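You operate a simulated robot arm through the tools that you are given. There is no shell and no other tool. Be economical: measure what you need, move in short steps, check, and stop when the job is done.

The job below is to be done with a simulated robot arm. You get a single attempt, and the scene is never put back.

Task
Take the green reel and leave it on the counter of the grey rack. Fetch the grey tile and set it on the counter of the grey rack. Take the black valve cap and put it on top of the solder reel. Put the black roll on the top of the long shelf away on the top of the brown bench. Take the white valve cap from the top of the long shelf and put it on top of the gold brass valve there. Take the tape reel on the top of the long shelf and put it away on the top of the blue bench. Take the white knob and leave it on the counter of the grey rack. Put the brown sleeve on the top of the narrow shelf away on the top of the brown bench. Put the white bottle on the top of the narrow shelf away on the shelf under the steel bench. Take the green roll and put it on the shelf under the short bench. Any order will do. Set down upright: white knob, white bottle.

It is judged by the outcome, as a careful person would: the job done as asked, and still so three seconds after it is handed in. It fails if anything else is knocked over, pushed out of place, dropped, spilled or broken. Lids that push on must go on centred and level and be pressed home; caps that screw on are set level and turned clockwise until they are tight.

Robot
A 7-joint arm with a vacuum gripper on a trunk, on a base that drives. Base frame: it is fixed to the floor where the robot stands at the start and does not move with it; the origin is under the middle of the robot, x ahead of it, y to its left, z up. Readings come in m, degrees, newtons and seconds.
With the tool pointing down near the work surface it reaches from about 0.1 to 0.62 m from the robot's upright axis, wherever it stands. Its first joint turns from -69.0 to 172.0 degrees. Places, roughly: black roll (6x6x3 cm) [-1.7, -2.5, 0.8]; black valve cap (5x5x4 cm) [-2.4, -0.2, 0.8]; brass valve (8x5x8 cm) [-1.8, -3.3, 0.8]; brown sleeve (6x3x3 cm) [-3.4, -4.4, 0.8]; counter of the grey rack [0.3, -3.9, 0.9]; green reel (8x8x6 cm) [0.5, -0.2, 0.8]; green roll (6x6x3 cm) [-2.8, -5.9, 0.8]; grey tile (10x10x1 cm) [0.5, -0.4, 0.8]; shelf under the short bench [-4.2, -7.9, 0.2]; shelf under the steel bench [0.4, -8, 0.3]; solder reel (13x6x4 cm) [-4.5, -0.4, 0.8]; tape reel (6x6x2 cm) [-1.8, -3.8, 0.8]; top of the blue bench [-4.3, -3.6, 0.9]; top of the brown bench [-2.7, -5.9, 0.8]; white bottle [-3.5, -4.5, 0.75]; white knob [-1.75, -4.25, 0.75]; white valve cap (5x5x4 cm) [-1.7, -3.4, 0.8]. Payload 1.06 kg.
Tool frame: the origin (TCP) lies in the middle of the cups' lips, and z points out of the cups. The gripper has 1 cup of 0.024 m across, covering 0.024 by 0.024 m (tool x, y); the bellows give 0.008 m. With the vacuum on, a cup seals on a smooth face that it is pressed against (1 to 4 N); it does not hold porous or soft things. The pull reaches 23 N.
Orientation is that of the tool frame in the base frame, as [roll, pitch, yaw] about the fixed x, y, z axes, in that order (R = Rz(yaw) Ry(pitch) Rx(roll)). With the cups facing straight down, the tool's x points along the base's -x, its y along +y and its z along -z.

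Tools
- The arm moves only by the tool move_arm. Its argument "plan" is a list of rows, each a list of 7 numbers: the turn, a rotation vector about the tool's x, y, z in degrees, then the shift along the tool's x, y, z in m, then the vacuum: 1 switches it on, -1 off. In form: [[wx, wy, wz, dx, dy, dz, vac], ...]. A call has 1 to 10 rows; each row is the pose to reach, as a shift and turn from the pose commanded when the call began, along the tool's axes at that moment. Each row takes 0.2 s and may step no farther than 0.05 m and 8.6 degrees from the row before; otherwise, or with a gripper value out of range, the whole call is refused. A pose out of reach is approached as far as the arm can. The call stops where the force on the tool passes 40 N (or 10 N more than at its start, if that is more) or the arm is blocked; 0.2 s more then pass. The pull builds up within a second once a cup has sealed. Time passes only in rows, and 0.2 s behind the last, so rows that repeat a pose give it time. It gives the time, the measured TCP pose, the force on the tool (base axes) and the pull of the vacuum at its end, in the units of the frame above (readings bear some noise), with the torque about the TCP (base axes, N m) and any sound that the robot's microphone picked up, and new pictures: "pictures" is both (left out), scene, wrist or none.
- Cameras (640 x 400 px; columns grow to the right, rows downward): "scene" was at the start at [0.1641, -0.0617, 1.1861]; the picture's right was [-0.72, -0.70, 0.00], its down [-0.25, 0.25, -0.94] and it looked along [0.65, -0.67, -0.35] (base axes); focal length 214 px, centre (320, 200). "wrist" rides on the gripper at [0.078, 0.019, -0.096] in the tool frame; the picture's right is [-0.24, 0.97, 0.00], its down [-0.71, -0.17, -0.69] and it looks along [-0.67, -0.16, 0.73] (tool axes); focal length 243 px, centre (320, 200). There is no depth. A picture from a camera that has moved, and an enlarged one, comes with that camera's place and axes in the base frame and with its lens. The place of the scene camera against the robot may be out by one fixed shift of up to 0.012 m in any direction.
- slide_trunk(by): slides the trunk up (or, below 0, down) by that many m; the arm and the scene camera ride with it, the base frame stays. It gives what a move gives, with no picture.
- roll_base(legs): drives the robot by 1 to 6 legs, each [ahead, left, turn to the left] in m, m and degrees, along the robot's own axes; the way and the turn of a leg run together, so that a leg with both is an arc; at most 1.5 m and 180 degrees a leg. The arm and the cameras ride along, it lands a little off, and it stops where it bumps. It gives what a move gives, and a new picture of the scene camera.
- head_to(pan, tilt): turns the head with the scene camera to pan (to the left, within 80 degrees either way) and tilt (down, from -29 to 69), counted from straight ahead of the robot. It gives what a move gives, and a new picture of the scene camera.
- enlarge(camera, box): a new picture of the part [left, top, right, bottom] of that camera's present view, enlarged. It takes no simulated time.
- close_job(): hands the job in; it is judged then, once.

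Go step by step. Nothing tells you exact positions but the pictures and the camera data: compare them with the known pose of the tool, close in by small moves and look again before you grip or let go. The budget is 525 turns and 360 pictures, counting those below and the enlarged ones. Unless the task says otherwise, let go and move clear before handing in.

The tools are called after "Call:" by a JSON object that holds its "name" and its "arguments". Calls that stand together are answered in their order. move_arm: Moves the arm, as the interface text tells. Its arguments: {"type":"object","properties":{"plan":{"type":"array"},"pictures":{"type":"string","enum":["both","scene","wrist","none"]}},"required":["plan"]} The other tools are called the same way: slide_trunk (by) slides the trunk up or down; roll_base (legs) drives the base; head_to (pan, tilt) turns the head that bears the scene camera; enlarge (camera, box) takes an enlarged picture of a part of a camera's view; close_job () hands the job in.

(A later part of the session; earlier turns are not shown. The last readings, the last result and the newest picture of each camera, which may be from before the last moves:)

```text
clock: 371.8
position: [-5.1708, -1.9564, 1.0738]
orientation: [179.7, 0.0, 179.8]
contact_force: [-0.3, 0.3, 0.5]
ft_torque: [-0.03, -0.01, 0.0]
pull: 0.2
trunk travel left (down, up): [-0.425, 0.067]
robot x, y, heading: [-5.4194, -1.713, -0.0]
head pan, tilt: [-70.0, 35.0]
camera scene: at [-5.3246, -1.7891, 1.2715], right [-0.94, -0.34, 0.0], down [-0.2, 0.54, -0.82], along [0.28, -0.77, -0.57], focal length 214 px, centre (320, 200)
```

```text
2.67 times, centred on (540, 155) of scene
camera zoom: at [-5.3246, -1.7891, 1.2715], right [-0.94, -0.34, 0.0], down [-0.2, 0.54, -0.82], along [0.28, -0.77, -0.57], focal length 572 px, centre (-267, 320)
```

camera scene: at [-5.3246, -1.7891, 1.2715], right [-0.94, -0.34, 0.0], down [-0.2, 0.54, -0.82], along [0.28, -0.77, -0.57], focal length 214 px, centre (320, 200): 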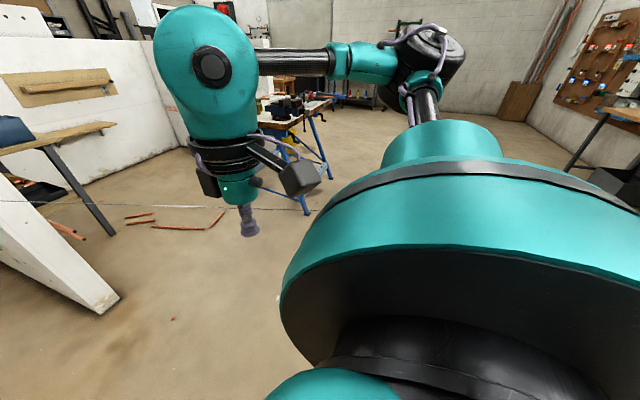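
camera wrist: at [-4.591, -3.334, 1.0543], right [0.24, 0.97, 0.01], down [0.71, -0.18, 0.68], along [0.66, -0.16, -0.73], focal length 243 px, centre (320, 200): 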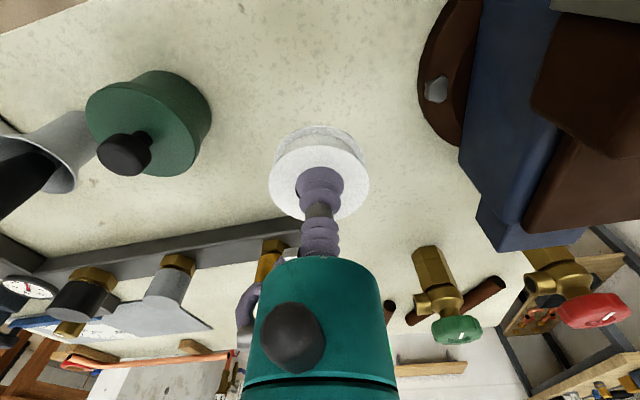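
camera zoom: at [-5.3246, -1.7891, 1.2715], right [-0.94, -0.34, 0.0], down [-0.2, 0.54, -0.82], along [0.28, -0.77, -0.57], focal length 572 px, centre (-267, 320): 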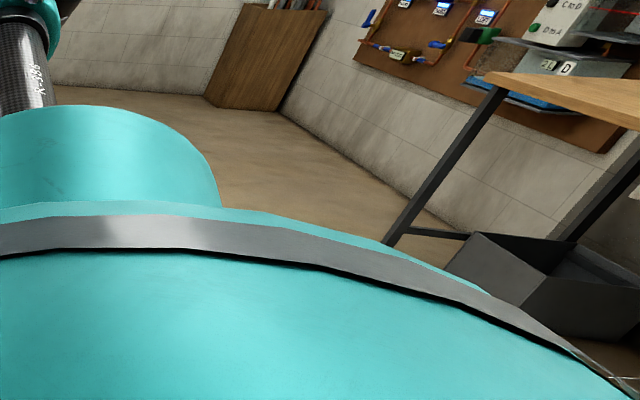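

I passed through that line at x≈-5.4 with no contact, and it runs straight through walls, so it isn't a physical barrier. The cap sits on a white table at about (-2.4, -0.2); I'll enter the bay sideways facing north.

Call:
{"name": "roll_base", "arguments": {"legs": [[0, 0, 90], [0.27, -0.3, 0], [0, -1.3, 0], [0, -1.25, 0]]}}

Call:
{"name": "head_to", "arguments": {"pan": 0, "tilt": 30}}

```text
clock: 400.0
position: [-2.3558, -1.2211, 1.0758]
orientation: [179.9, -0.2, -91.0]
contact_force: [-0.4, -0.4, -0.7]
ft_torque: [-0.01, -0.01, -0.01]
pull: 0.1
trunk travel left (down, up): [-0.425, 0.067]
robot x, y, heading: [-2.5994, -1.4689, 89.4]
head pan, tilt: [-70.0, 35.0]
stopped in leg 4: the robot was blocked; the commanded pose is now the measured one
camera scene: at [-2.5197, -1.3716, 1.2722], right [0.33, -0.94, 0.0], down [-0.54, -0.19, -0.82], along [0.78, 0.27, -0.57], focal length 214 px, centre (320, 200)
```

scene: 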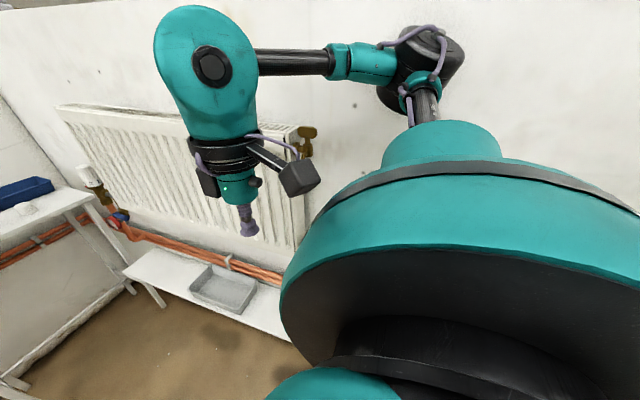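

```text
clock: 401.4
position: [-2.3578, -1.2212, 1.076]
orientation: [179.9, -0.1, -91.0]
contact_force: [0.0, -0.2, -0.9]
ft_torque: [-0.04, 0.0, -0.02]
pull: 0.2
trunk travel left (down, up): [-0.425, 0.067]
robot x, y, heading: [-2.5956, -1.4674, 89.3]
head pan, tilt: [0.0, 30.0]
camera scene: at [-2.6018, -1.3101, 1.2793], right [1.0, -0.01, 0.01], down [0.0, -0.5, -0.87], along [0.01, 0.87, -0.5], focal length 214 px, centre (320, 200)
```

scene: 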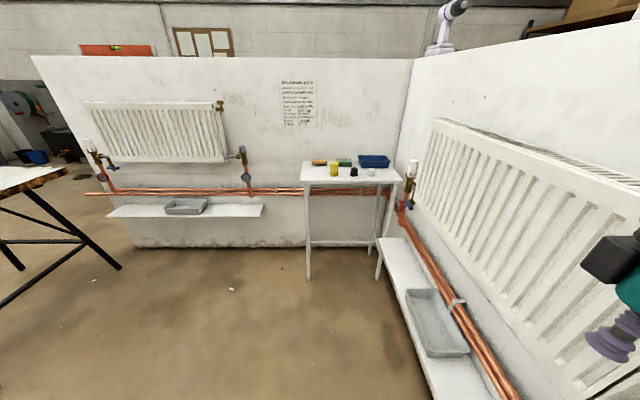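

The elbow brushed the back wall right at the end, so I'll back off 0.13 m to the left, then approach the table. The black cap is at about (-2.40, -0.185).

Call:
{"name": "roll_base", "arguments": {"legs": [[0, 0.14, 0], [0.82, 0, 0.7]]}}

Call:
{"name": "slide_trunk", "arguments": {"by": -0.1}}

Call:
{"name": "head_to", "arguments": {"pan": -25, "tilt": 45}}

Call:
{"name": "enlarge", "arguments": {"camera": "wrist", "box": [0, 0, 640, 400]}}

```text
clock: 407.2
position: [-2.4827, -0.3976, 1.0744]
orientation: [179.6, -0.1, -90.6]
contact_force: [-0.6, -0.3, -0.2]
ft_torque: [-0.01, 0.01, -0.01]
pull: 0.1
trunk travel left (down, up): [-0.425, 0.067]
robot x, y, heading: [-2.7276, -0.6476, 89.6]
head pan, tilt: [0.0, 30.0]
camera scene: at [-2.726, -0.4874, 1.2793], right [1.0, -0.01, 0.0], down [0.0, -0.5, -0.87], along [0.01, 0.87, -0.5], focal length 214 px, centre (320, 200)
```

scene: 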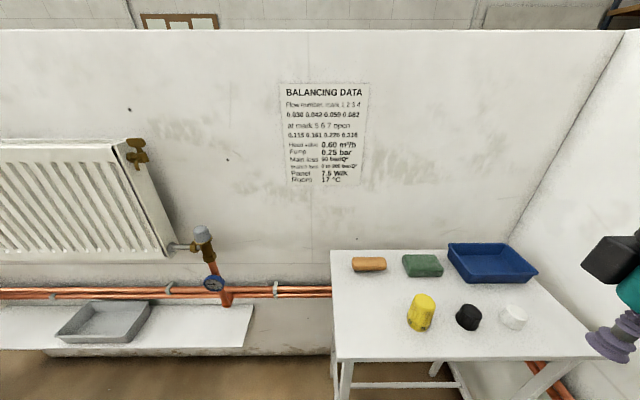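

```text
clock: 408.6
position: [-2.4821, -0.3975, 0.9746]
orientation: [179.3, -0.1, -90.9]
contact_force: [2.1, 12.6, 16.8]
ft_torque: [-2.93, 0.73, -0.26]
pull: 0.0
trunk travel left (down, up): [-0.325, 0.167]
robot x, y, heading: [-2.7311, -0.6453, 89.9]
head pan, tilt: [0.0, 30.0]
```

```text
clock: 409.5
position: [-2.4824, -0.3968, 0.973]
orientation: [179.5, -0.1, -90.8]
contact_force: [9.0, 23.0, 25.6]
ft_torque: [-5.02, 1.91, 0.22]
pull: 0.0
trunk travel left (down, up): [-0.325, 0.167]
robot x, y, heading: [-2.7323, -0.6428, 89.7]
head pan, tilt: [-25.0, 45.0]
camera scene: at [-2.6916, -0.4702, 1.1485], right [0.9, -0.43, 0.0], down [-0.3, -0.64, -0.71], along [0.3, 0.64, -0.71], focal length 214 px, centre (320, 200)
```

scene: 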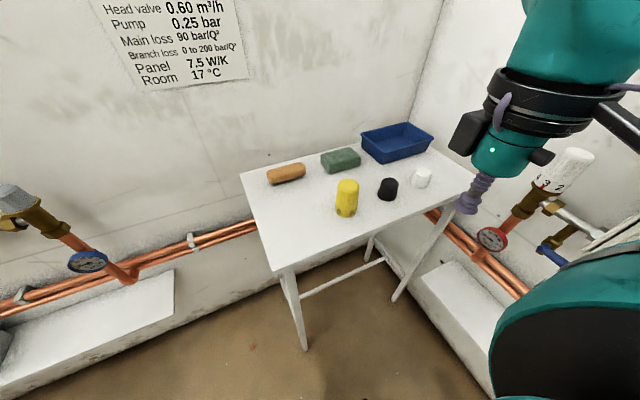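

```text
1.00 times, centred on (320, 200) of wrist (not enlarged: the box is as wide or as high as the picture)
camera zoom: at [-2.4998, -0.4747, 1.0693], right [-0.97, 0.25, 0.01], down [0.19, 0.71, 0.68], along [0.16, 0.66, -0.73], focal length 243 px, centre (320, 200)
```

zoom: 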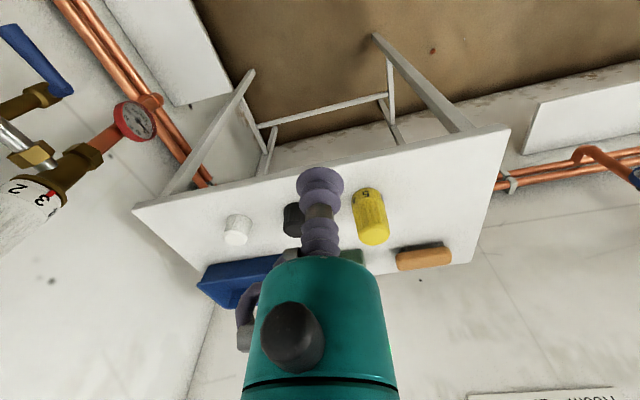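

The arm is touching something on the right wall (force 25 N), so I'll raise the trunk back at once.

Call:
{"name": "slide_trunk", "arguments": {"by": 0.1}}

Call:
{"name": "head_to", "arguments": {"pan": -70, "tilt": 30}}

```text
clock: 410.8
position: [-2.4829, -0.3979, 1.0744]
orientation: [179.5, 0.0, -90.8]
contact_force: [0.9, 0.1, 0.3]
ft_torque: [0.01, 0.0, -0.02]
pull: 0.1
trunk travel left (down, up): [-0.425, 0.067]
robot x, y, heading: [-2.7287, -0.6437, 89.7]
head pan, tilt: [-25.0, 45.0]
```

```text
clock: 411.9
position: [-2.4822, -0.3978, 1.0745]
orientation: [179.6, -0.1, -90.8]
contact_force: [-0.5, 0.3, 0.0]
ft_torque: [0.03, -0.02, -0.01]
pull: 0.0
trunk travel left (down, up): [-0.425, 0.067]
robot x, y, heading: [-2.7317, -0.6467, 89.9]
head pan, tilt: [-70.0, 30.0]
camera scene: at [-2.6415, -0.5477, 1.2793], right [0.34, -0.94, 0.0], down [-0.47, -0.17, -0.87], along [0.82, 0.29, -0.5], focal length 214 px, centre (320, 200)
```

scene: 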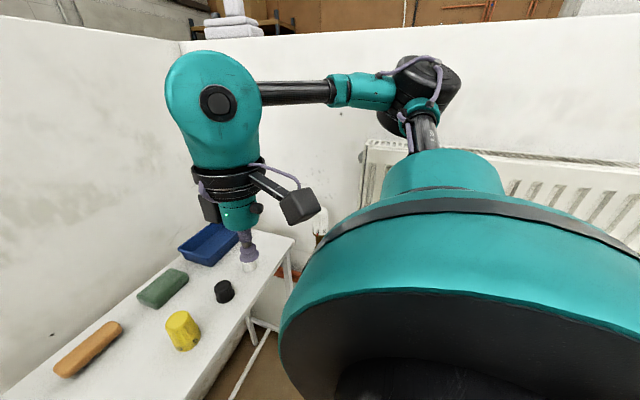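

The force is gone. The upper arm was probably resting on the radiator, so I'll keep the trunk high here. The cap's top is about (-2.384, -0.184, 0.80), and I'll move above it.

Call:
{"name": "move_arm", "arguments": {"plan": [[0, 0, 0, -0.035, -0.015, 0.02, 0], [0, 0, 0, -0.07, -0.03, 0.045, 0], [0, 0, 0, -0.105, -0.045, 0.07, 0], [0, 0, 0, -0.14, -0.06, 0.095, 0], [0, 0, 0, -0.175, -0.078, 0.12, 0], [0, 0, 0, -0.2, -0.09, 0.15, 0], [0, 0, 0, -0.2154, -0.0955, 0.175, 0]]}}

```text
clock: 413.5
position: [-2.3848, -0.1835, 0.8967]
orientation: [179.4, -0.1, -90.7]
contact_force: [1.3, 0.1, 0.7]
ft_torque: [-0.02, 0.01, 0.0]
pull: 0.1
trunk travel left (down, up): [-0.425, 0.067]
robot x, y, heading: [-2.731, -0.6463, 89.6]
head pan, tilt: [-70.0, 30.0]
camera scene: at [-2.6414, -0.5475, 1.2793], right [0.34, -0.94, 0.0], down [-0.47, -0.17, -0.87], along [0.82, 0.29, -0.5], focal length 214 px, centre (320, 200)
camera wrist: at [-2.4028, -0.2605, 0.9924], right [-0.97, 0.25, 0.01], down [0.19, 0.71, 0.68], along [0.16, 0.66, -0.73], focal length 243 px, centre (320, 200)
```

scene: 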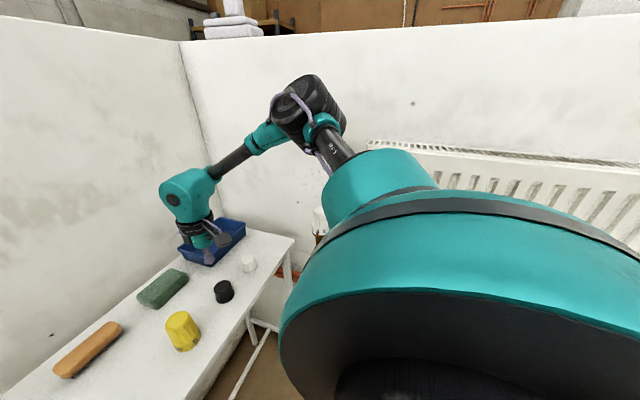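
wrist: 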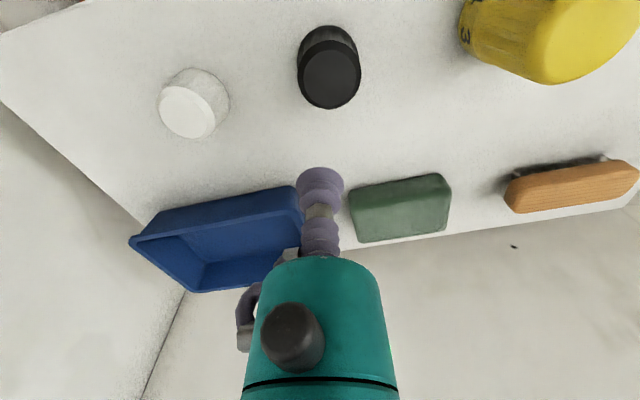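

The cap's top refines to about (-2.398, -0.207, 0.82). I'll move closer over it.

Call:
{"name": "move_arm", "arguments": {"plan": [[0, 0, 0, 0.0237, 0.013, 0, 0], [0, 0, 0, 0.0237, 0.013, 0.035, 0], [0, 0, 0, 0.0237, 0.013, 0.035, 0]], "pictures": "none"}}

Call:
{"name": "enlarge", "arguments": {"camera": "wrist", "box": [240, 90, 400, 220]}}

Call:
{"name": "enlarge", "arguments": {"camera": "scene", "box": [160, 220, 300, 320]}}

```text
clock: 414.3
position: [-2.3998, -0.2076, 0.8631]
orientation: [179.5, 0.0, -90.7]
contact_force: [-0.3, -0.2, 0.4]
ft_torque: [0.01, -0.01, -0.02]
pull: 0.1
trunk travel left (down, up): [-0.425, 0.067]
robot x, y, heading: [-2.7306, -0.6465, 89.8]
head pan, tilt: [-70.0, 30.0]
```

```text
3.08 times, centred on (320, 155) of wrist
camera zoom: at [-2.4167, -0.2844, 0.9583], right [-0.97, 0.25, 0.01], down [0.19, 0.71, 0.68], along [0.16, 0.66, -0.73], focal length 746 px, centre (320, 338)
```

zoom: 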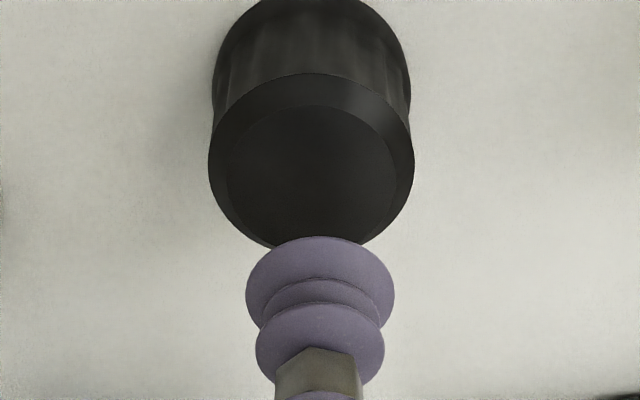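

```text
4.00 times, centred on (230, 270) of scene
camera zoom: at [-2.6415, -0.5479, 1.2794], right [0.34, -0.94, 0.0], down [-0.47, -0.17, -0.87], along [0.82, 0.29, -0.5], focal length 858 px, centre (680, -80)
```

zoom: 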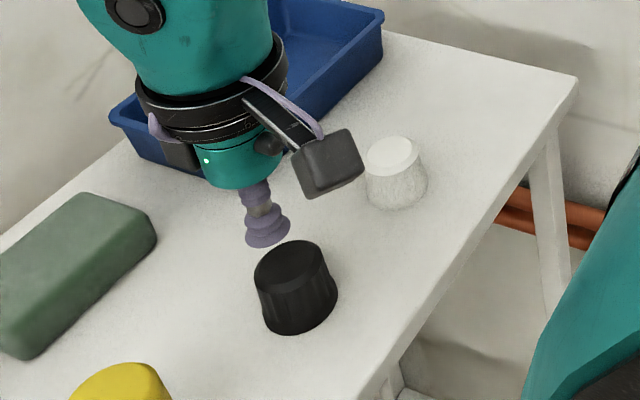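

Call:
{"name": "move_arm", "arguments": {"plan": [[0, 0, 0, -0.0035, -0.003, 0.025, 1], [0, 0, 0, -0.0035, -0.003, 0.036, 1], [0, 0, 0, -0.0035, -0.003, 0.04, 1], [0, 0, 0, -0.0035, -0.003, 0.043, 1], [0, 0, 0, -0.0035, -0.003, 0.046, 1], [0, 0, 0, -0.0035, -0.003, 0.048, 1], [0, 0, 0, -0.0035, -0.003, 0.048, 1], [0, 0, 0, -0.0035, -0.003, 0.048, 1]], "pictures": "wrist"}}

```text
clock: 415.1
position: [-2.3965, -0.1985, 0.8304]
orientation: [179.4, 0.8, -90.8]
contact_force: [3.1, -3.1, 29.3]
ft_torque: [0.02, 0.08, -0.01]
pull: 0.1
trunk travel left (down, up): [-0.425, 0.067]
robot x, y, heading: [-2.7318, -0.6454, 89.4]
head pan, tilt: [-70.0, 30.0]
stopped in row 3: the force on the tool passed its limit at 45 N (the readings are from after the stop); the commanded pose is now the measured one
camera wrist: at [-2.4148, -0.278, 0.9246], right [-0.97, 0.25, 0.01], down [0.19, 0.69, 0.69], along [0.16, 0.67, -0.72], focal length 243 px, centre (320, 200)
```

wrist: 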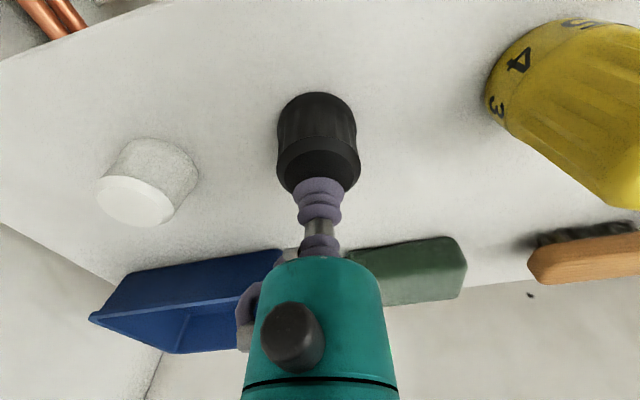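

Contact came higher (top ≈ 0.835), so the cap's centre is about 1.4 cm nearer the robot. I'll lift, shift and press again.

Call:
{"name": "move_arm", "arguments": {"plan": [[0, 0.8, 0, 0, 0, -0.012, -1], [0, 0.8, 0, 0.015, 0.001, -0.012, -1], [0, 0.8, 0, 0.015, 0.001, -0.012, -1]], "pictures": "none"}}

Call:
{"name": "enlarge", "arguments": {"camera": "wrist", "box": [240, 90, 400, 220]}}

Call:
{"name": "enlarge", "arguments": {"camera": "scene", "box": [160, 220, 300, 320]}}

```text
clock: 415.9
position: [-2.3988, -0.216, 0.8379]
orientation: [179.4, -0.4, -90.9]
contact_force: [0.1, -0.5, 0.5]
ft_torque: [0.02, 0.03, 0.03]
pull: 0.1
trunk travel left (down, up): [-0.425, 0.067]
robot x, y, heading: [-2.7291, -0.6452, 89.5]
head pan, tilt: [-70.0, 30.0]
```

```text
3.08 times, centred on (320, 155) of wrist
camera zoom: at [-2.4152, -0.2927, 0.9346], right [-0.97, 0.25, 0.01], down [0.19, 0.71, 0.68], along [0.16, 0.66, -0.73], focal length 746 px, centre (320, 338)
```

zoom: 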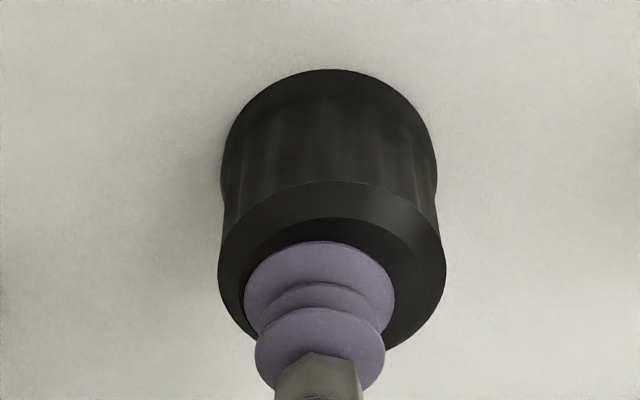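

```text
4.00 times, centred on (230, 270) of scene
camera zoom: at [-2.6414, -0.5478, 1.2792], right [0.34, -0.94, 0.0], down [-0.47, -0.17, -0.87], along [0.82, 0.29, -0.5], focal length 858 px, centre (680, -80)
```

zoom: 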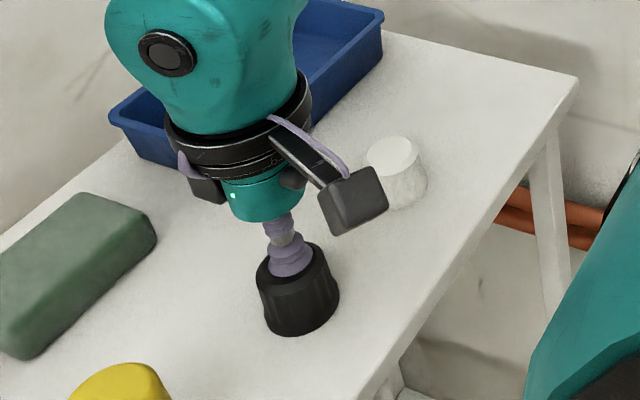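

Call:
{"name": "move_arm", "arguments": {"plan": [[0, -0.4, 0, 0.002, 0.002, 0.002, 1], [0, -0.4, 0, 0.002, 0.002, 0.004, 1], [0, -0.4, 0, 0.002, 0.002, 0.006, 1], [0, -0.4, 0, 0.002, 0.002, 0.007, 1], [0, -0.4, 0, 0.002, 0.002, 0.007, 1], [0, -0.4, 0, 0.002, 0.002, 0.007, 1]], "pictures": "wrist"}}

```text
clock: 417.3
position: [-2.4014, -0.217, 0.8312]
orientation: [179.4, 0.1, -90.8]
contact_force: [4.8, 6.5, 18.3]
ft_torque: [-0.04, 0.05, 0.02]
pull: 22.4
trunk travel left (down, up): [-0.425, 0.067]
robot x, y, heading: [-2.7287, -0.6461, 89.6]
head pan, tilt: [-70.0, 30.0]
camera wrist: at [-2.4176, -0.2953, 0.9272], right [-0.97, 0.25, 0.01], down [0.19, 0.7, 0.68], along [0.16, 0.67, -0.73], focal length 243 px, centre (320, 200)
```

wrist: 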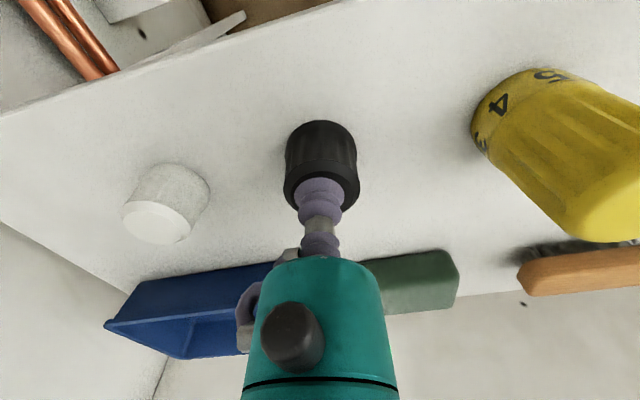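

Sealed. I'll lift and tuck.

Call:
{"name": "move_arm", "arguments": {"plan": [[0, 0, 0, 0, 0, -0.01, 1], [0, 0, 0, 0, 0, -0.05, 1], [0, 0, 0, 0, 0, -0.1, 1], [0, 0, 0, 0.03, 0.01, -0.135, 1], [0, 0, 0, 0.065, 0.025, -0.165, 1], [0, 0, 0, 0.1, 0.04, -0.19, 1], [0, 0, 0, 0.14, 0.06, -0.21, 1], [0, 0, 0, 0.17, 0.075, -0.24, 1]], "pictures": "both"}}

```text
clock: 419.1
position: [-2.475, -0.3881, 1.074]
orientation: [179.6, 0.2, -90.9]
contact_force: [0.4, -0.4, -0.6]
ft_torque: [-0.02, 0.0, 0.02]
pull: 22.8
trunk travel left (down, up): [-0.425, 0.067]
robot x, y, heading: [-2.7302, -0.6466, 89.6]
head pan, tilt: [-70.0, 30.0]
camera scene: at [-2.6416, -0.5482, 1.2794], right [0.34, -0.94, 0.0], down [-0.47, -0.17, -0.87], along [0.82, 0.29, -0.5], focal length 214 px, centre (320, 200)
camera wrist: at [-2.493, -0.4652, 1.1684], right [-0.97, 0.25, 0.01], down [0.19, 0.7, 0.68], along [0.16, 0.66, -0.73], focal length 243 px, centre (320, 200)
```

scene: 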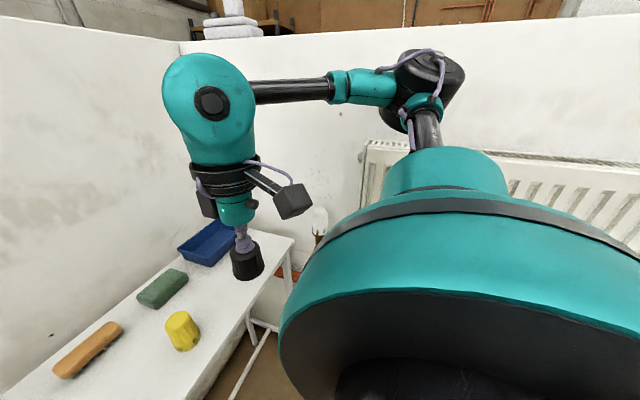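
wrist: 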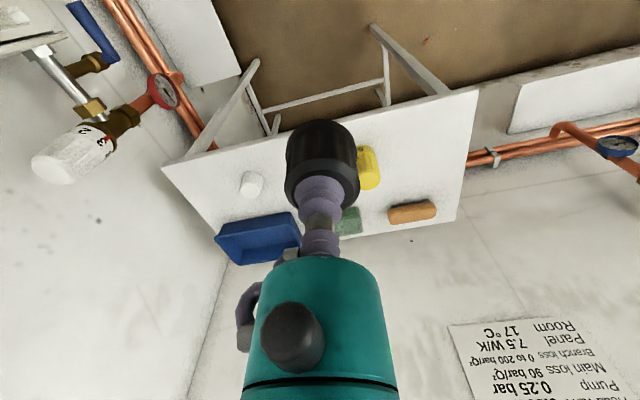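

The black cap is held. I'll leave the bay and look at the trestle table with the solder reel.

Call:
{"name": "roll_base", "arguments": {"legs": [[-0.8, 0, 0], [0, 1.35, 0]]}}

Call:
{"name": "head_to", "arguments": {"pan": 25, "tilt": 25}}

```text
clock: 435.0
position: [-3.8355, -1.1715, 1.0723]
orientation: [179.4, 0.0, -90.3]
contact_force: [0.7, 0.4, -0.8]
ft_torque: [0.04, 0.03, -0.03]
pull: 22.7
trunk travel left (down, up): [-0.425, 0.067]
robot x, y, heading: [-4.0906, -1.432, 90.4]
head pan, tilt: [-70.0, 30.0]
camera scene: at [-4.0003, -1.335, 1.2793], right [0.34, -0.94, 0.0], down [-0.47, -0.17, -0.87], along [0.81, 0.3, -0.5], focal length 214 px, centre (320, 200)
```

scene: 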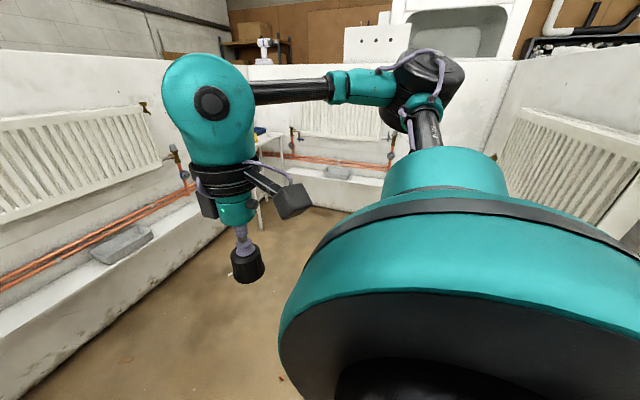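

```text
clock: 436.7
position: [-3.8371, -1.1722, 1.0736]
orientation: [179.4, -0.1, -90.2]
contact_force: [-0.4, 0.3, -0.3]
ft_torque: [0.0, -0.03, -0.02]
pull: 23.2
trunk travel left (down, up): [-0.425, 0.067]
robot x, y, heading: [-4.0915, -1.4303, 90.3]
head pan, tilt: [25.0, 25.0]
camera scene: at [-4.1243, -1.2826, 1.2873], right [0.91, 0.42, 0.0], down [0.18, -0.38, -0.91], along [-0.38, 0.82, -0.42], focal length 214 px, centre (320, 200)
```

scene: 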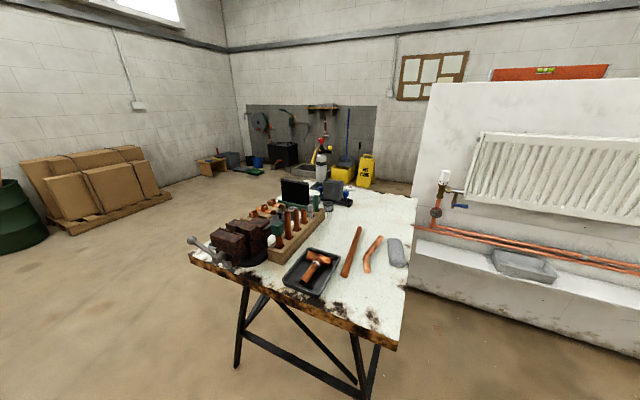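

Call:
{"name": "enlarge", "arguments": {"camera": "scene", "box": [190, 140, 420, 300]}}

```text
2.50 times, centred on (305, 220) of scene
camera zoom: at [-4.1243, -1.2826, 1.2873], right [0.91, 0.42, 0.0], down [0.18, -0.38, -0.91], along [-0.38, 0.82, -0.42], focal length 536 px, centre (358, 150)
```

zoom: 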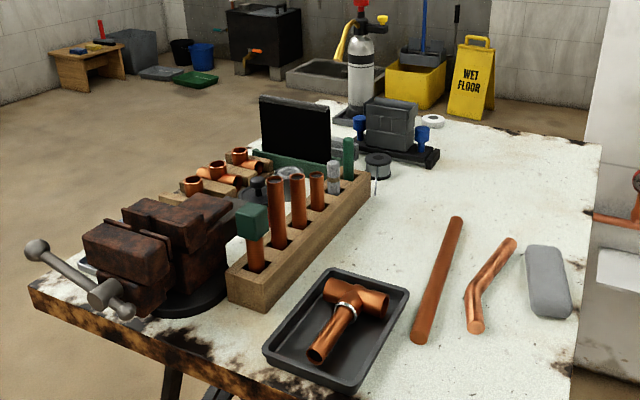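

The dark spool with a wire tail near (-4.45, -0.53) looks like the solder reel. I'll go to the table's west side, where it's closer to the edge.

Call:
{"name": "roll_base", "arguments": {"legs": [[0, 1.35, 0], [0, 0, -90.3], [0, 1.05, 0]]}}

Call:
{"name": "head_to", "arguments": {"pan": 0, "tilt": 35}}

```text
clock: 461.8
position: [-5.1748, -0.6418, 1.0721]
orientation: [179.3, 0.1, 178.3]
contact_force: [-1.2, -0.8, -0.5]
ft_torque: [-0.01, 0.01, -0.02]
pull: 22.8
trunk travel left (down, up): [-0.425, 0.067]
robot x, y, heading: [-5.4295, -0.3848, -1.2]
head pan, tilt: [25.0, 25.0]
camera scene: at [-5.2808, -0.343, 1.2873], right [0.4, -0.92, 0.0], down [-0.39, -0.17, -0.91], along [0.83, 0.36, -0.42], focal length 214 px, centre (320, 200)
```

scene: 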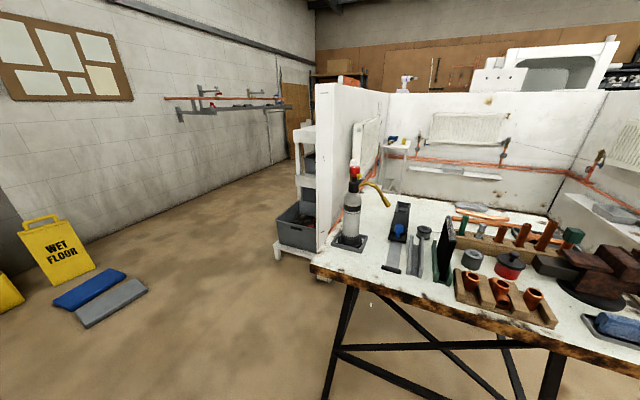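

```text
clock: 462.7
position: [-5.1759, -0.6422, 1.0733]
orientation: [179.4, 0.0, 178.2]
contact_force: [0.5, -0.3, 0.4]
ft_torque: [-0.01, 0.01, 0.02]
pull: 22.7
trunk travel left (down, up): [-0.425, 0.067]
robot x, y, heading: [-5.4259, -0.3814, -1.2]
head pan, tilt: [0.0, 35.0]
camera scene: at [-5.2771, -0.382, 1.2715], right [-0.02, -1.0, 0.0], down [-0.57, 0.01, -0.82], along [0.82, -0.02, -0.57], focal length 214 px, centre (320, 200)
```

scene: 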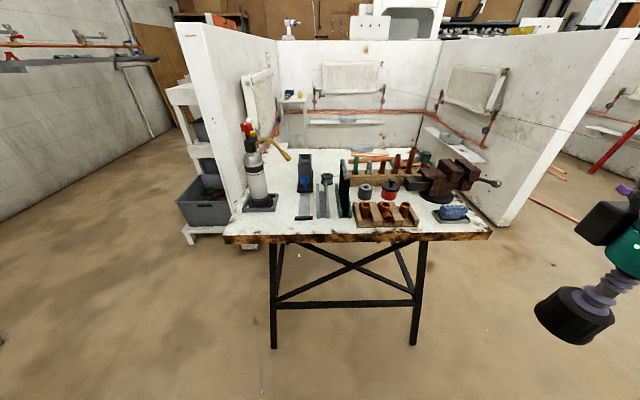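

Call:
{"name": "enlarge", "arguments": {"camera": "scene", "box": [220, 130, 500, 260]}}

Call:
{"name": "enlarge", "arguments": {"camera": "scene", "box": [290, 150, 430, 235]}}

```text
2.29 times, centred on (360, 195) of scene
camera zoom: at [-5.2771, -0.382, 1.2715], right [-0.02, -1.0, 0.0], down [-0.57, 0.01, -0.82], along [0.82, -0.02, -0.57], focal length 490 px, centre (229, 211)
```

zoom: 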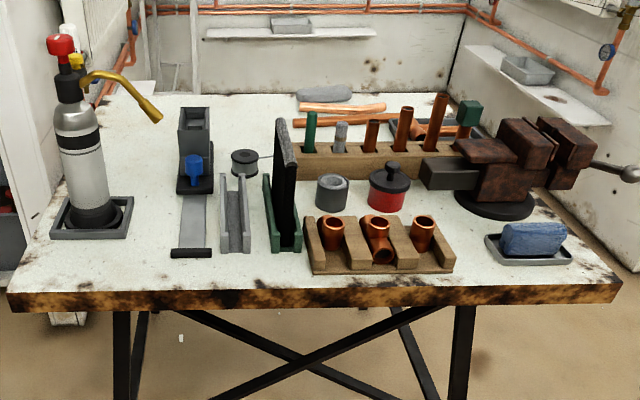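

```text
4.57 times, centred on (360, 192) of scene
camera zoom: at [-5.2771, -0.382, 1.2715], right [-0.02, -1.0, 0.0], down [-0.57, 0.01, -0.82], along [0.82, -0.02, -0.57], focal length 980 px, centre (137, 234)
```

zoom: 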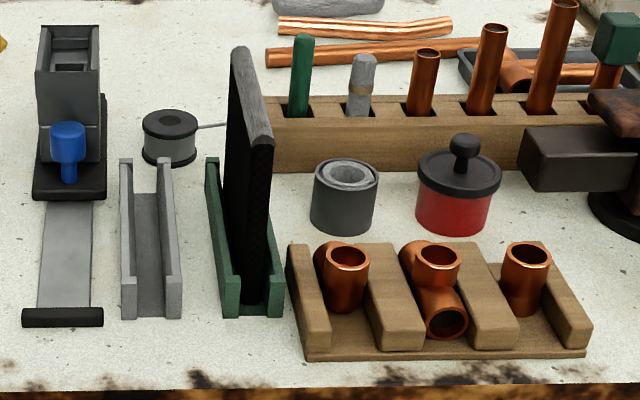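

The solder reel's spool is at about (-4.56, -0.415), 0.28 m from the table edge. I'll look down to judge the base's footprint.

Call:
{"name": "head_to", "arguments": {"pan": 0, "tilt": 69}}

```text
clock: 463.7
position: [-5.1759, -0.642, 1.0729]
orientation: [179.4, 0.0, 178.3]
contact_force: [0.5, 0.5, -0.6]
ft_torque: [-0.03, 0.0, 0.01]
pull: 22.7
trunk travel left (down, up): [-0.425, 0.067]
robot x, y, heading: [-5.426, -0.384, -1.4]
head pan, tilt: [0.0, 68.8]
camera scene: at [-5.3092, -0.3813, 1.2279], right [-0.02, -1.0, 0.0], down [-0.93, 0.02, -0.36], along [0.36, -0.01, -0.93], focal length 214 px, centre (320, 200)
```

scene: 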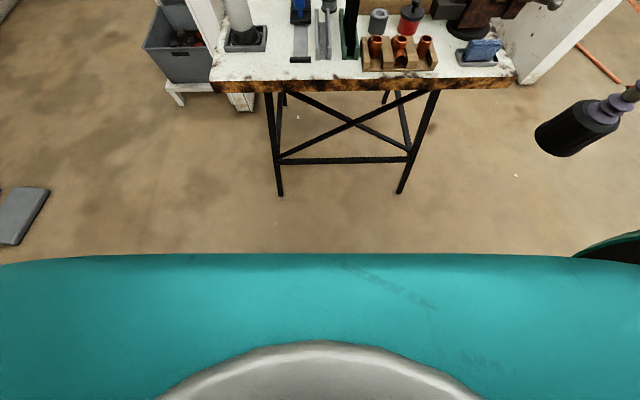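

The base front extends at most about 0.27 m ahead of the axis. I'll approach carefully to x≈-5.13, y≈-0.21.

Call:
{"name": "roll_base", "arguments": {"legs": [[0, 0.17, 1.3], [0.29, 0, 0]]}}

Call:
{"name": "head_to", "arguments": {"pan": -15, "tilt": 45}}

```text
clock: 467.5
position: [-4.8757, -0.465, 1.0724]
orientation: [179.4, 0.0, 179.5]
contact_force: [-0.1, 0.5, 0.4]
ft_torque: [-0.01, 0.01, -0.02]
pull: 23.5
trunk travel left (down, up): [-0.425, 0.067]
robot x, y, heading: [-5.1348, -0.2105, 0.0]
head pan, tilt: [0.0, 68.8]
camera scene: at [-5.0145, -0.207, 1.2278], right [0.0, -1.0, 0.0], down [-0.93, 0.0, -0.36], along [0.36, 0.0, -0.93], focal length 214 px, centre (320, 200)
```

scene: 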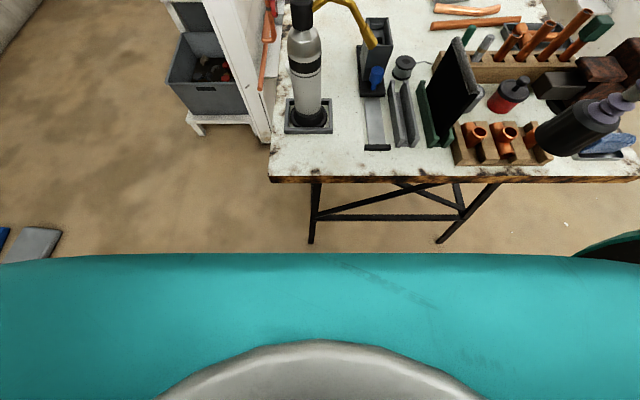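

```text
clock: 468.3
position: [-4.8763, -0.4635, 1.0736]
orientation: [179.5, 0.1, 179.6]
contact_force: [-0.3, -0.5, -0.1]
ft_torque: [0.0, -0.01, 0.0]
pull: 23.1
trunk travel left (down, up): [-0.425, 0.067]
robot x, y, heading: [-5.1366, -0.209, -0.1]
head pan, tilt: [-15.0, 45.0]
camera scene: at [-4.9924, -0.228, 1.2566], right [-0.26, -0.97, 0.0], down [-0.68, 0.18, -0.71], along [0.68, -0.18, -0.71], focal length 214 px, centre (320, 200)
```

scene: 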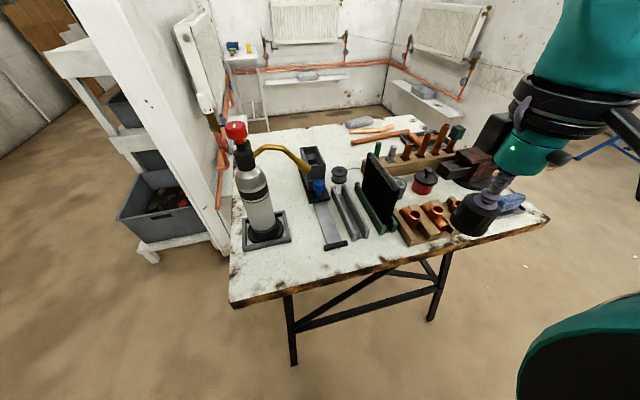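

Call:
{"name": "enlarge", "arguments": {"camera": "scene", "box": [280, 130, 420, 220]}}

Call:
{"name": "enlarge", "arguments": {"camera": "wrist", "box": [0, 0, 640, 400]}}

```text
4.44 times, centred on (350, 175) of scene
camera zoom: at [-4.9924, -0.228, 1.2566], right [-0.26, -0.97, 0.0], down [-0.68, 0.18, -0.71], along [0.68, -0.18, -0.71], focal length 953 px, centre (187, 311)
```

zoom: 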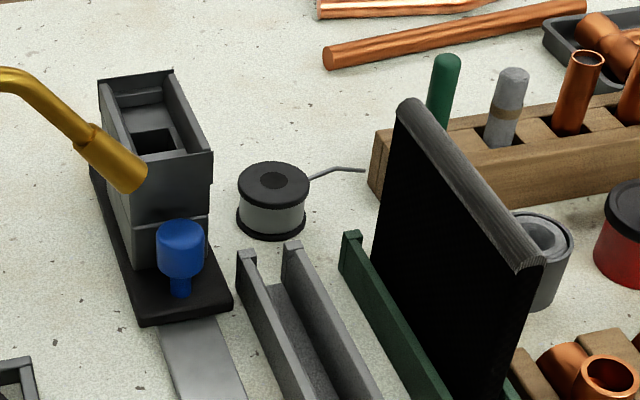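

```text
1.00 times, centred on (320, 200) of wrist (not enlarged: the box is as wide or as high as the picture)
camera zoom: at [-4.9525, -0.4454, 1.1681], right [0.24, 0.97, 0.01], down [0.71, -0.18, 0.68], along [0.67, -0.16, -0.73], focal length 243 px, centre (320, 200)
```

zoom: 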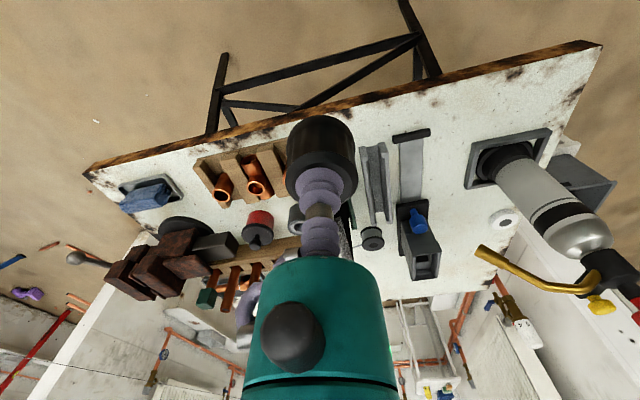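

The spool is really at about (-4.48, -0.42, 0.82), so I need to get a bit closer. First I'll check the base's side extent.

Call:
{"name": "head_to", "arguments": {"pan": 80, "tilt": 69}}

```text
clock: 470.1
position: [-4.8763, -0.4635, 1.0733]
orientation: [179.4, 0.1, 179.6]
contact_force: [-0.1, -0.9, 0.5]
ft_torque: [-0.03, -0.02, 0.02]
pull: 22.9
trunk travel left (down, up): [-0.425, 0.067]
robot x, y, heading: [-5.1342, -0.2123, -0.1]
head pan, tilt: [80.0, 68.8]
camera scene: at [-5.0612, -0.1519, 1.2278], right [0.98, -0.17, 0.0], down [-0.16, -0.92, -0.36], along [0.06, 0.36, -0.93], focal length 214 px, centre (320, 200)
```

scene: 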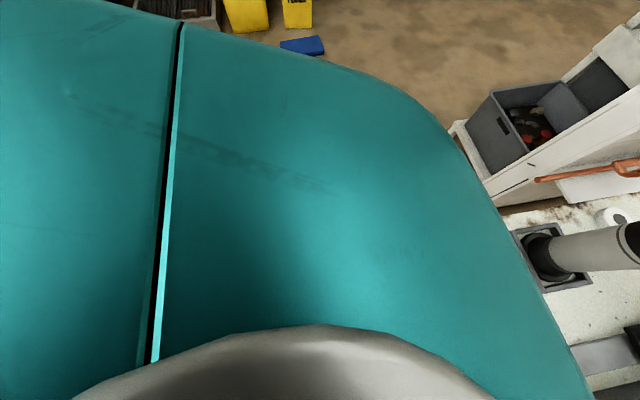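

I'll tilt the wrist camera back toward the robot to see the base's footprint.

Call:
{"name": "move_arm", "arguments": {"plan": [[0, 8, 0, 0, 0, -0.01, 1], [0, 16, 0, 0, 0, -0.02, 1], [0, 24, 0, 0, 0, -0.03, 1], [0, 32, 0, 0, 0, -0.03, 1], [0, 40, 0, 0, 0, -0.03, 1], [0, 48, 0, 0, 0, -0.03, 1], [0, 56, 0, 0, 0, -0.03, 1], [0, 64, 0, 0, 0, -0.03, 1]], "pictures": "wrist"}}

```text
clock: 471.9
position: [-4.8767, -0.464, 1.103]
orientation: [178.6, -64.0, -179.2]
contact_force: [0.6, 0.3, -0.8]
ft_torque: [-0.05, 0.0, 0.02]
pull: 22.7
trunk travel left (down, up): [-0.425, 0.067]
robot x, y, heading: [-5.1341, -0.2078, -0.0]
head pan, tilt: [80.0, 68.8]
camera wrist: at [-4.822, -0.4463, 1.2151], right [0.11, 0.97, -0.2], down [0.92, -0.17, -0.34], along [-0.36, -0.15, -0.92], focal length 243 px, centre (320, 200)
```

wrist: 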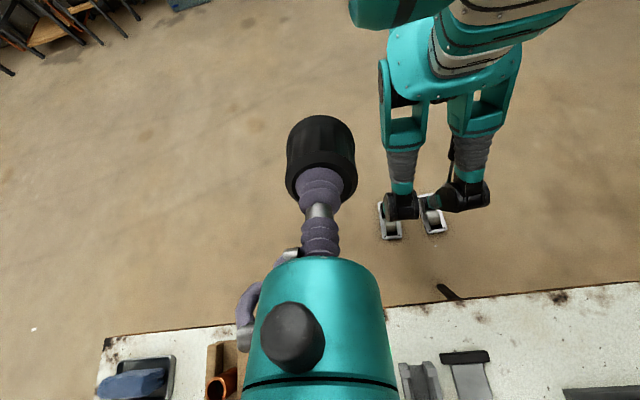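

The robot has slim wheeled legs, reaching only about 0.11 m ahead of the axis, so there's room. I'll level the tool and roll closer.

Call:
{"name": "move_arm", "arguments": {"plan": [[0, -8, 0, 0, 0, 0, 1], [0, -16, 0, 0, 0, 0, 1], [0, -24, 0, 0, 0, 0, 1], [0, -32, 0, 0, 0, 0, 1], [0, -40, 0, 0, 0, 0, 1], [0, -48, 0, 0, 0, 0, 1], [0, -56, 0, 0, 0, 0, 1], [0, -64, 0, 0, 0, 0, 1]], "pictures": "none"}}

Call:
{"name": "roll_base", "arguments": {"legs": [[0.11, 0, 0]]}}

Call:
{"name": "head_to", "arguments": {"pan": -20, "tilt": 50}}

Call:
{"name": "enlarge", "arguments": {"camera": "wrist", "box": [320, 150, 448, 280]}}

```text
clock: 473.6
position: [-4.8766, -0.4655, 1.1026]
orientation: [179.4, 0.1, 179.4]
contact_force: [0.4, 0.1, 0.4]
ft_torque: [-0.04, -0.06, -0.01]
pull: 22.7
trunk travel left (down, up): [-0.425, 0.067]
robot x, y, heading: [-5.1326, -0.2133, -0.0]
head pan, tilt: [80.0, 68.8]
```

```text
clock: 474.8
position: [-4.7984, -0.4653, 1.1032]
orientation: [179.4, 0.1, 179.5]
contact_force: [-0.6, 0.1, -0.4]
ft_torque: [-0.02, -0.06, -0.01]
pull: 23.1
trunk travel left (down, up): [-0.425, 0.067]
robot x, y, heading: [-5.056, -0.2133, 0.2]
head pan, tilt: [80.0, 68.8]
stopped in leg 1: the robot was blocked; the commanded pose is now the measured one
camera scene: at [-4.9848, -0.1525, 1.2279], right [0.98, -0.17, 0.0], down [-0.16, -0.92, -0.36], along [0.06, 0.36, -0.93], focal length 214 px, centre (320, 200)
```

scene: 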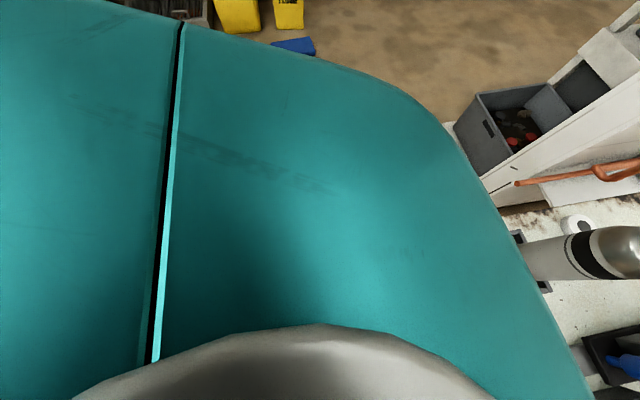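

```text
clock: 476.6
position: [-4.7975, -0.4653, 1.1035]
orientation: [179.4, -0.1, 179.6]
contact_force: [0.5, 0.8, 0.5]
ft_torque: [0.01, -0.02, -0.03]
pull: 23.2
trunk travel left (down, up): [-0.425, 0.067]
robot x, y, heading: [-5.0583, -0.213, 0.2]
head pan, tilt: [-20.0, 50.0]
camera scene: at [-4.9203, -0.2337, 1.2498], right [-0.34, -0.94, 0.0], down [-0.72, 0.26, -0.64], along [0.6, -0.22, -0.77], focal length 214 px, centre (320, 200)
```

scene: 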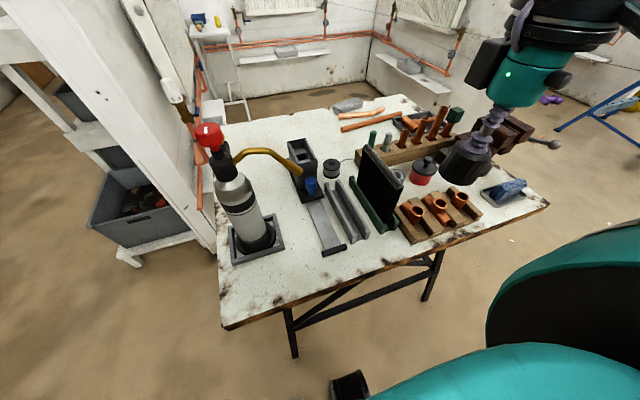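

```text
3.08 times, centred on (384, 215) of wrist
camera zoom: at [-4.8735, -0.4462, 1.1977], right [0.24, 0.97, 0.01], down [0.71, -0.18, 0.68], along [0.66, -0.16, -0.73], focal length 746 px, centre (123, 154)
```

zoom: 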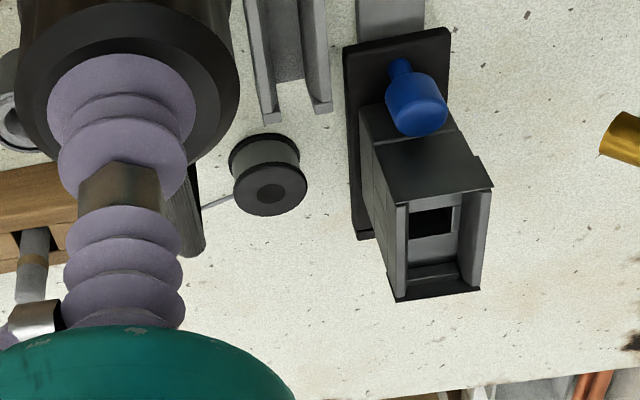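

The footprint blocked at x≈-5.056 (about 0.285 m from the table edge); nothing seems disturbed. I'll back off, align in y with the spool and turn the robot so the spool lies in the arm's good direction.

Call:
{"name": "roll_base", "arguments": {"legs": [[-0.03, 0, 0], [0, -0.217, 0], [0, 0, 25]]}}

Call:
{"name": "head_to", "arguments": {"pan": -30, "tilt": 50}}

```text
clock: 480.8
position: [-4.744, -0.5498, 1.1016]
orientation: [179.4, -0.1, -155.7]
contact_force: [0.9, 0.1, -0.6]
ft_torque: [-0.02, 0.01, 0.0]
pull: 22.2
trunk travel left (down, up): [-0.425, 0.067]
robot x, y, heading: [-5.0889, -0.432, 24.8]
head pan, tilt: [-20.0, 50.0]
camera scene: at [-4.9517, -0.3923, 1.2498], right [0.09, -1.0, 0.0], down [-0.76, -0.07, -0.64], along [0.64, 0.06, -0.77], focal length 214 px, centre (320, 200)
```

scene: 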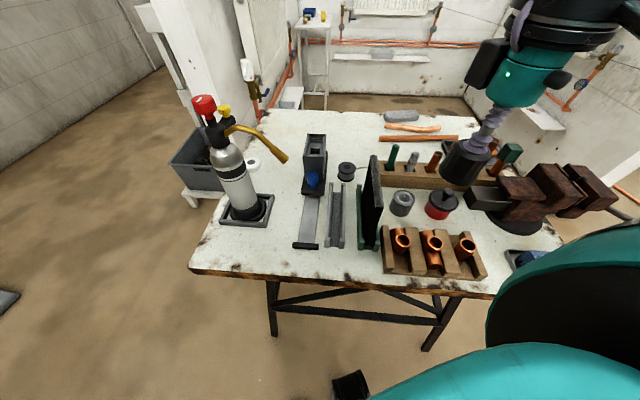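

```text
clock: 481.5
position: [-4.7442, -0.5491, 1.1024]
orientation: [179.5, 0.0, -155.6]
contact_force: [0.2, 0.6, 0.3]
ft_torque: [0.01, 0.03, 0.01]
pull: 22.8
trunk travel left (down, up): [-0.425, 0.067]
robot x, y, heading: [-5.0843, -0.4299, 25.0]
head pan, tilt: [-30.0, 50.0]
camera scene: at [-4.9518, -0.4057, 1.2498], right [-0.09, -1.0, 0.0], down [-0.76, 0.07, -0.64], along [0.64, -0.06, -0.77], focal length 214 px, centre (320, 200)
```

scene: 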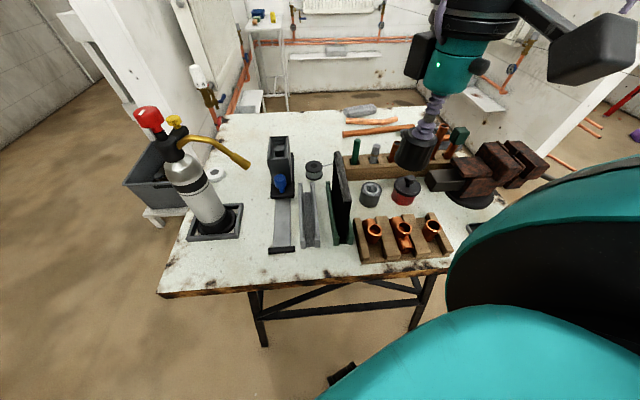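

Call:
{"name": "roll_base", "arguments": {"legs": [[0.02, -0.009, 0]]}}

Call:
{"name": "move_arm", "arguments": {"plan": [[0, 0, 0, -0.035, 0, 0.015, 1], [0, 0, 0, -0.07, 0, 0.03, 1], [0, 0, 0, -0.105, 0, 0.045, 1], [0, 0, 0, -0.14, 0, 0.06, 1], [0, 0, 0, -0.175, 0, 0.075, 1], [0, 0, 0, -0.21, 0, 0.09, 1], [0, 0, 0, -0.24, 0, 0.1, 1]]}}

```text
clock: 482.3
position: [-4.7217, -0.55, 1.1023]
orientation: [179.4, 0.0, -155.7]
contact_force: [1.0, 0.1, -0.6]
ft_torque: [-0.01, 0.01, 0.02]
pull: 22.9
trunk travel left (down, up): [-0.425, 0.067]
robot x, y, heading: [-5.0639, -0.432, 24.9]
head pan, tilt: [-30.0, 50.0]
camera scene: at [-4.929, -0.4055, 1.2497], right [-0.09, -1.0, 0.0], down [-0.76, 0.07, -0.64], along [0.64, -0.06, -0.77], focal length 214 px, centre (320, 200)
```

scene: 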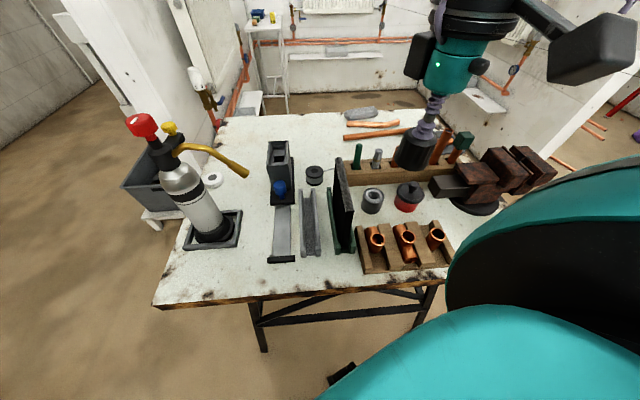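

```text
clock: 483.9
position: [-4.5038, -0.4502, 1.0017]
orientation: [179.5, 0.0, -155.7]
contact_force: [-0.1, 0.7, 0.4]
ft_torque: [0.0, 0.0, -0.03]
pull: 23.4
trunk travel left (down, up): [-0.425, 0.067]
robot x, y, heading: [-5.0678, -0.4274, 25.0]
head pan, tilt: [-30.0, 50.0]
camera scene: at [-4.9297, -0.4052, 1.2497], right [-0.09, -1.0, 0.0], down [-0.76, 0.07, -0.64], along [0.64, -0.06, -0.77], focal length 214 px, centre (320, 200)
camera wrist: at [-4.5805, -0.4646, 1.0973], right [-0.19, 0.98, 0.01], down [0.72, 0.13, 0.68], along [0.67, 0.14, -0.73], focal length 243 px, centre (320, 200)
```

scene: 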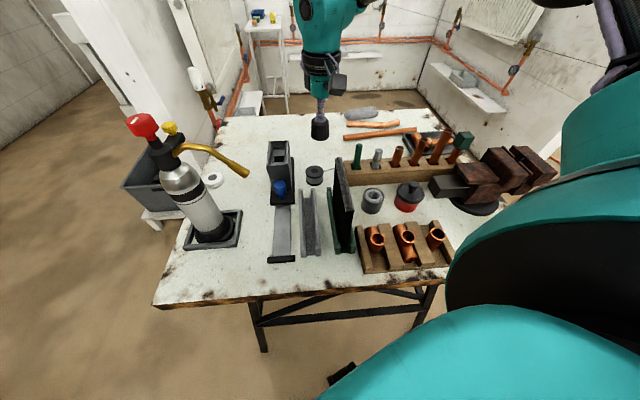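
wrist: 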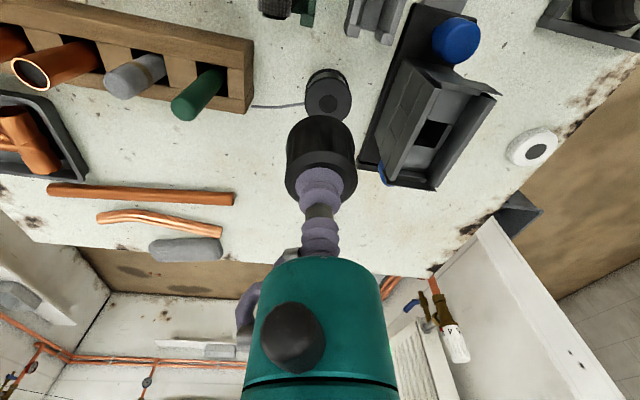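

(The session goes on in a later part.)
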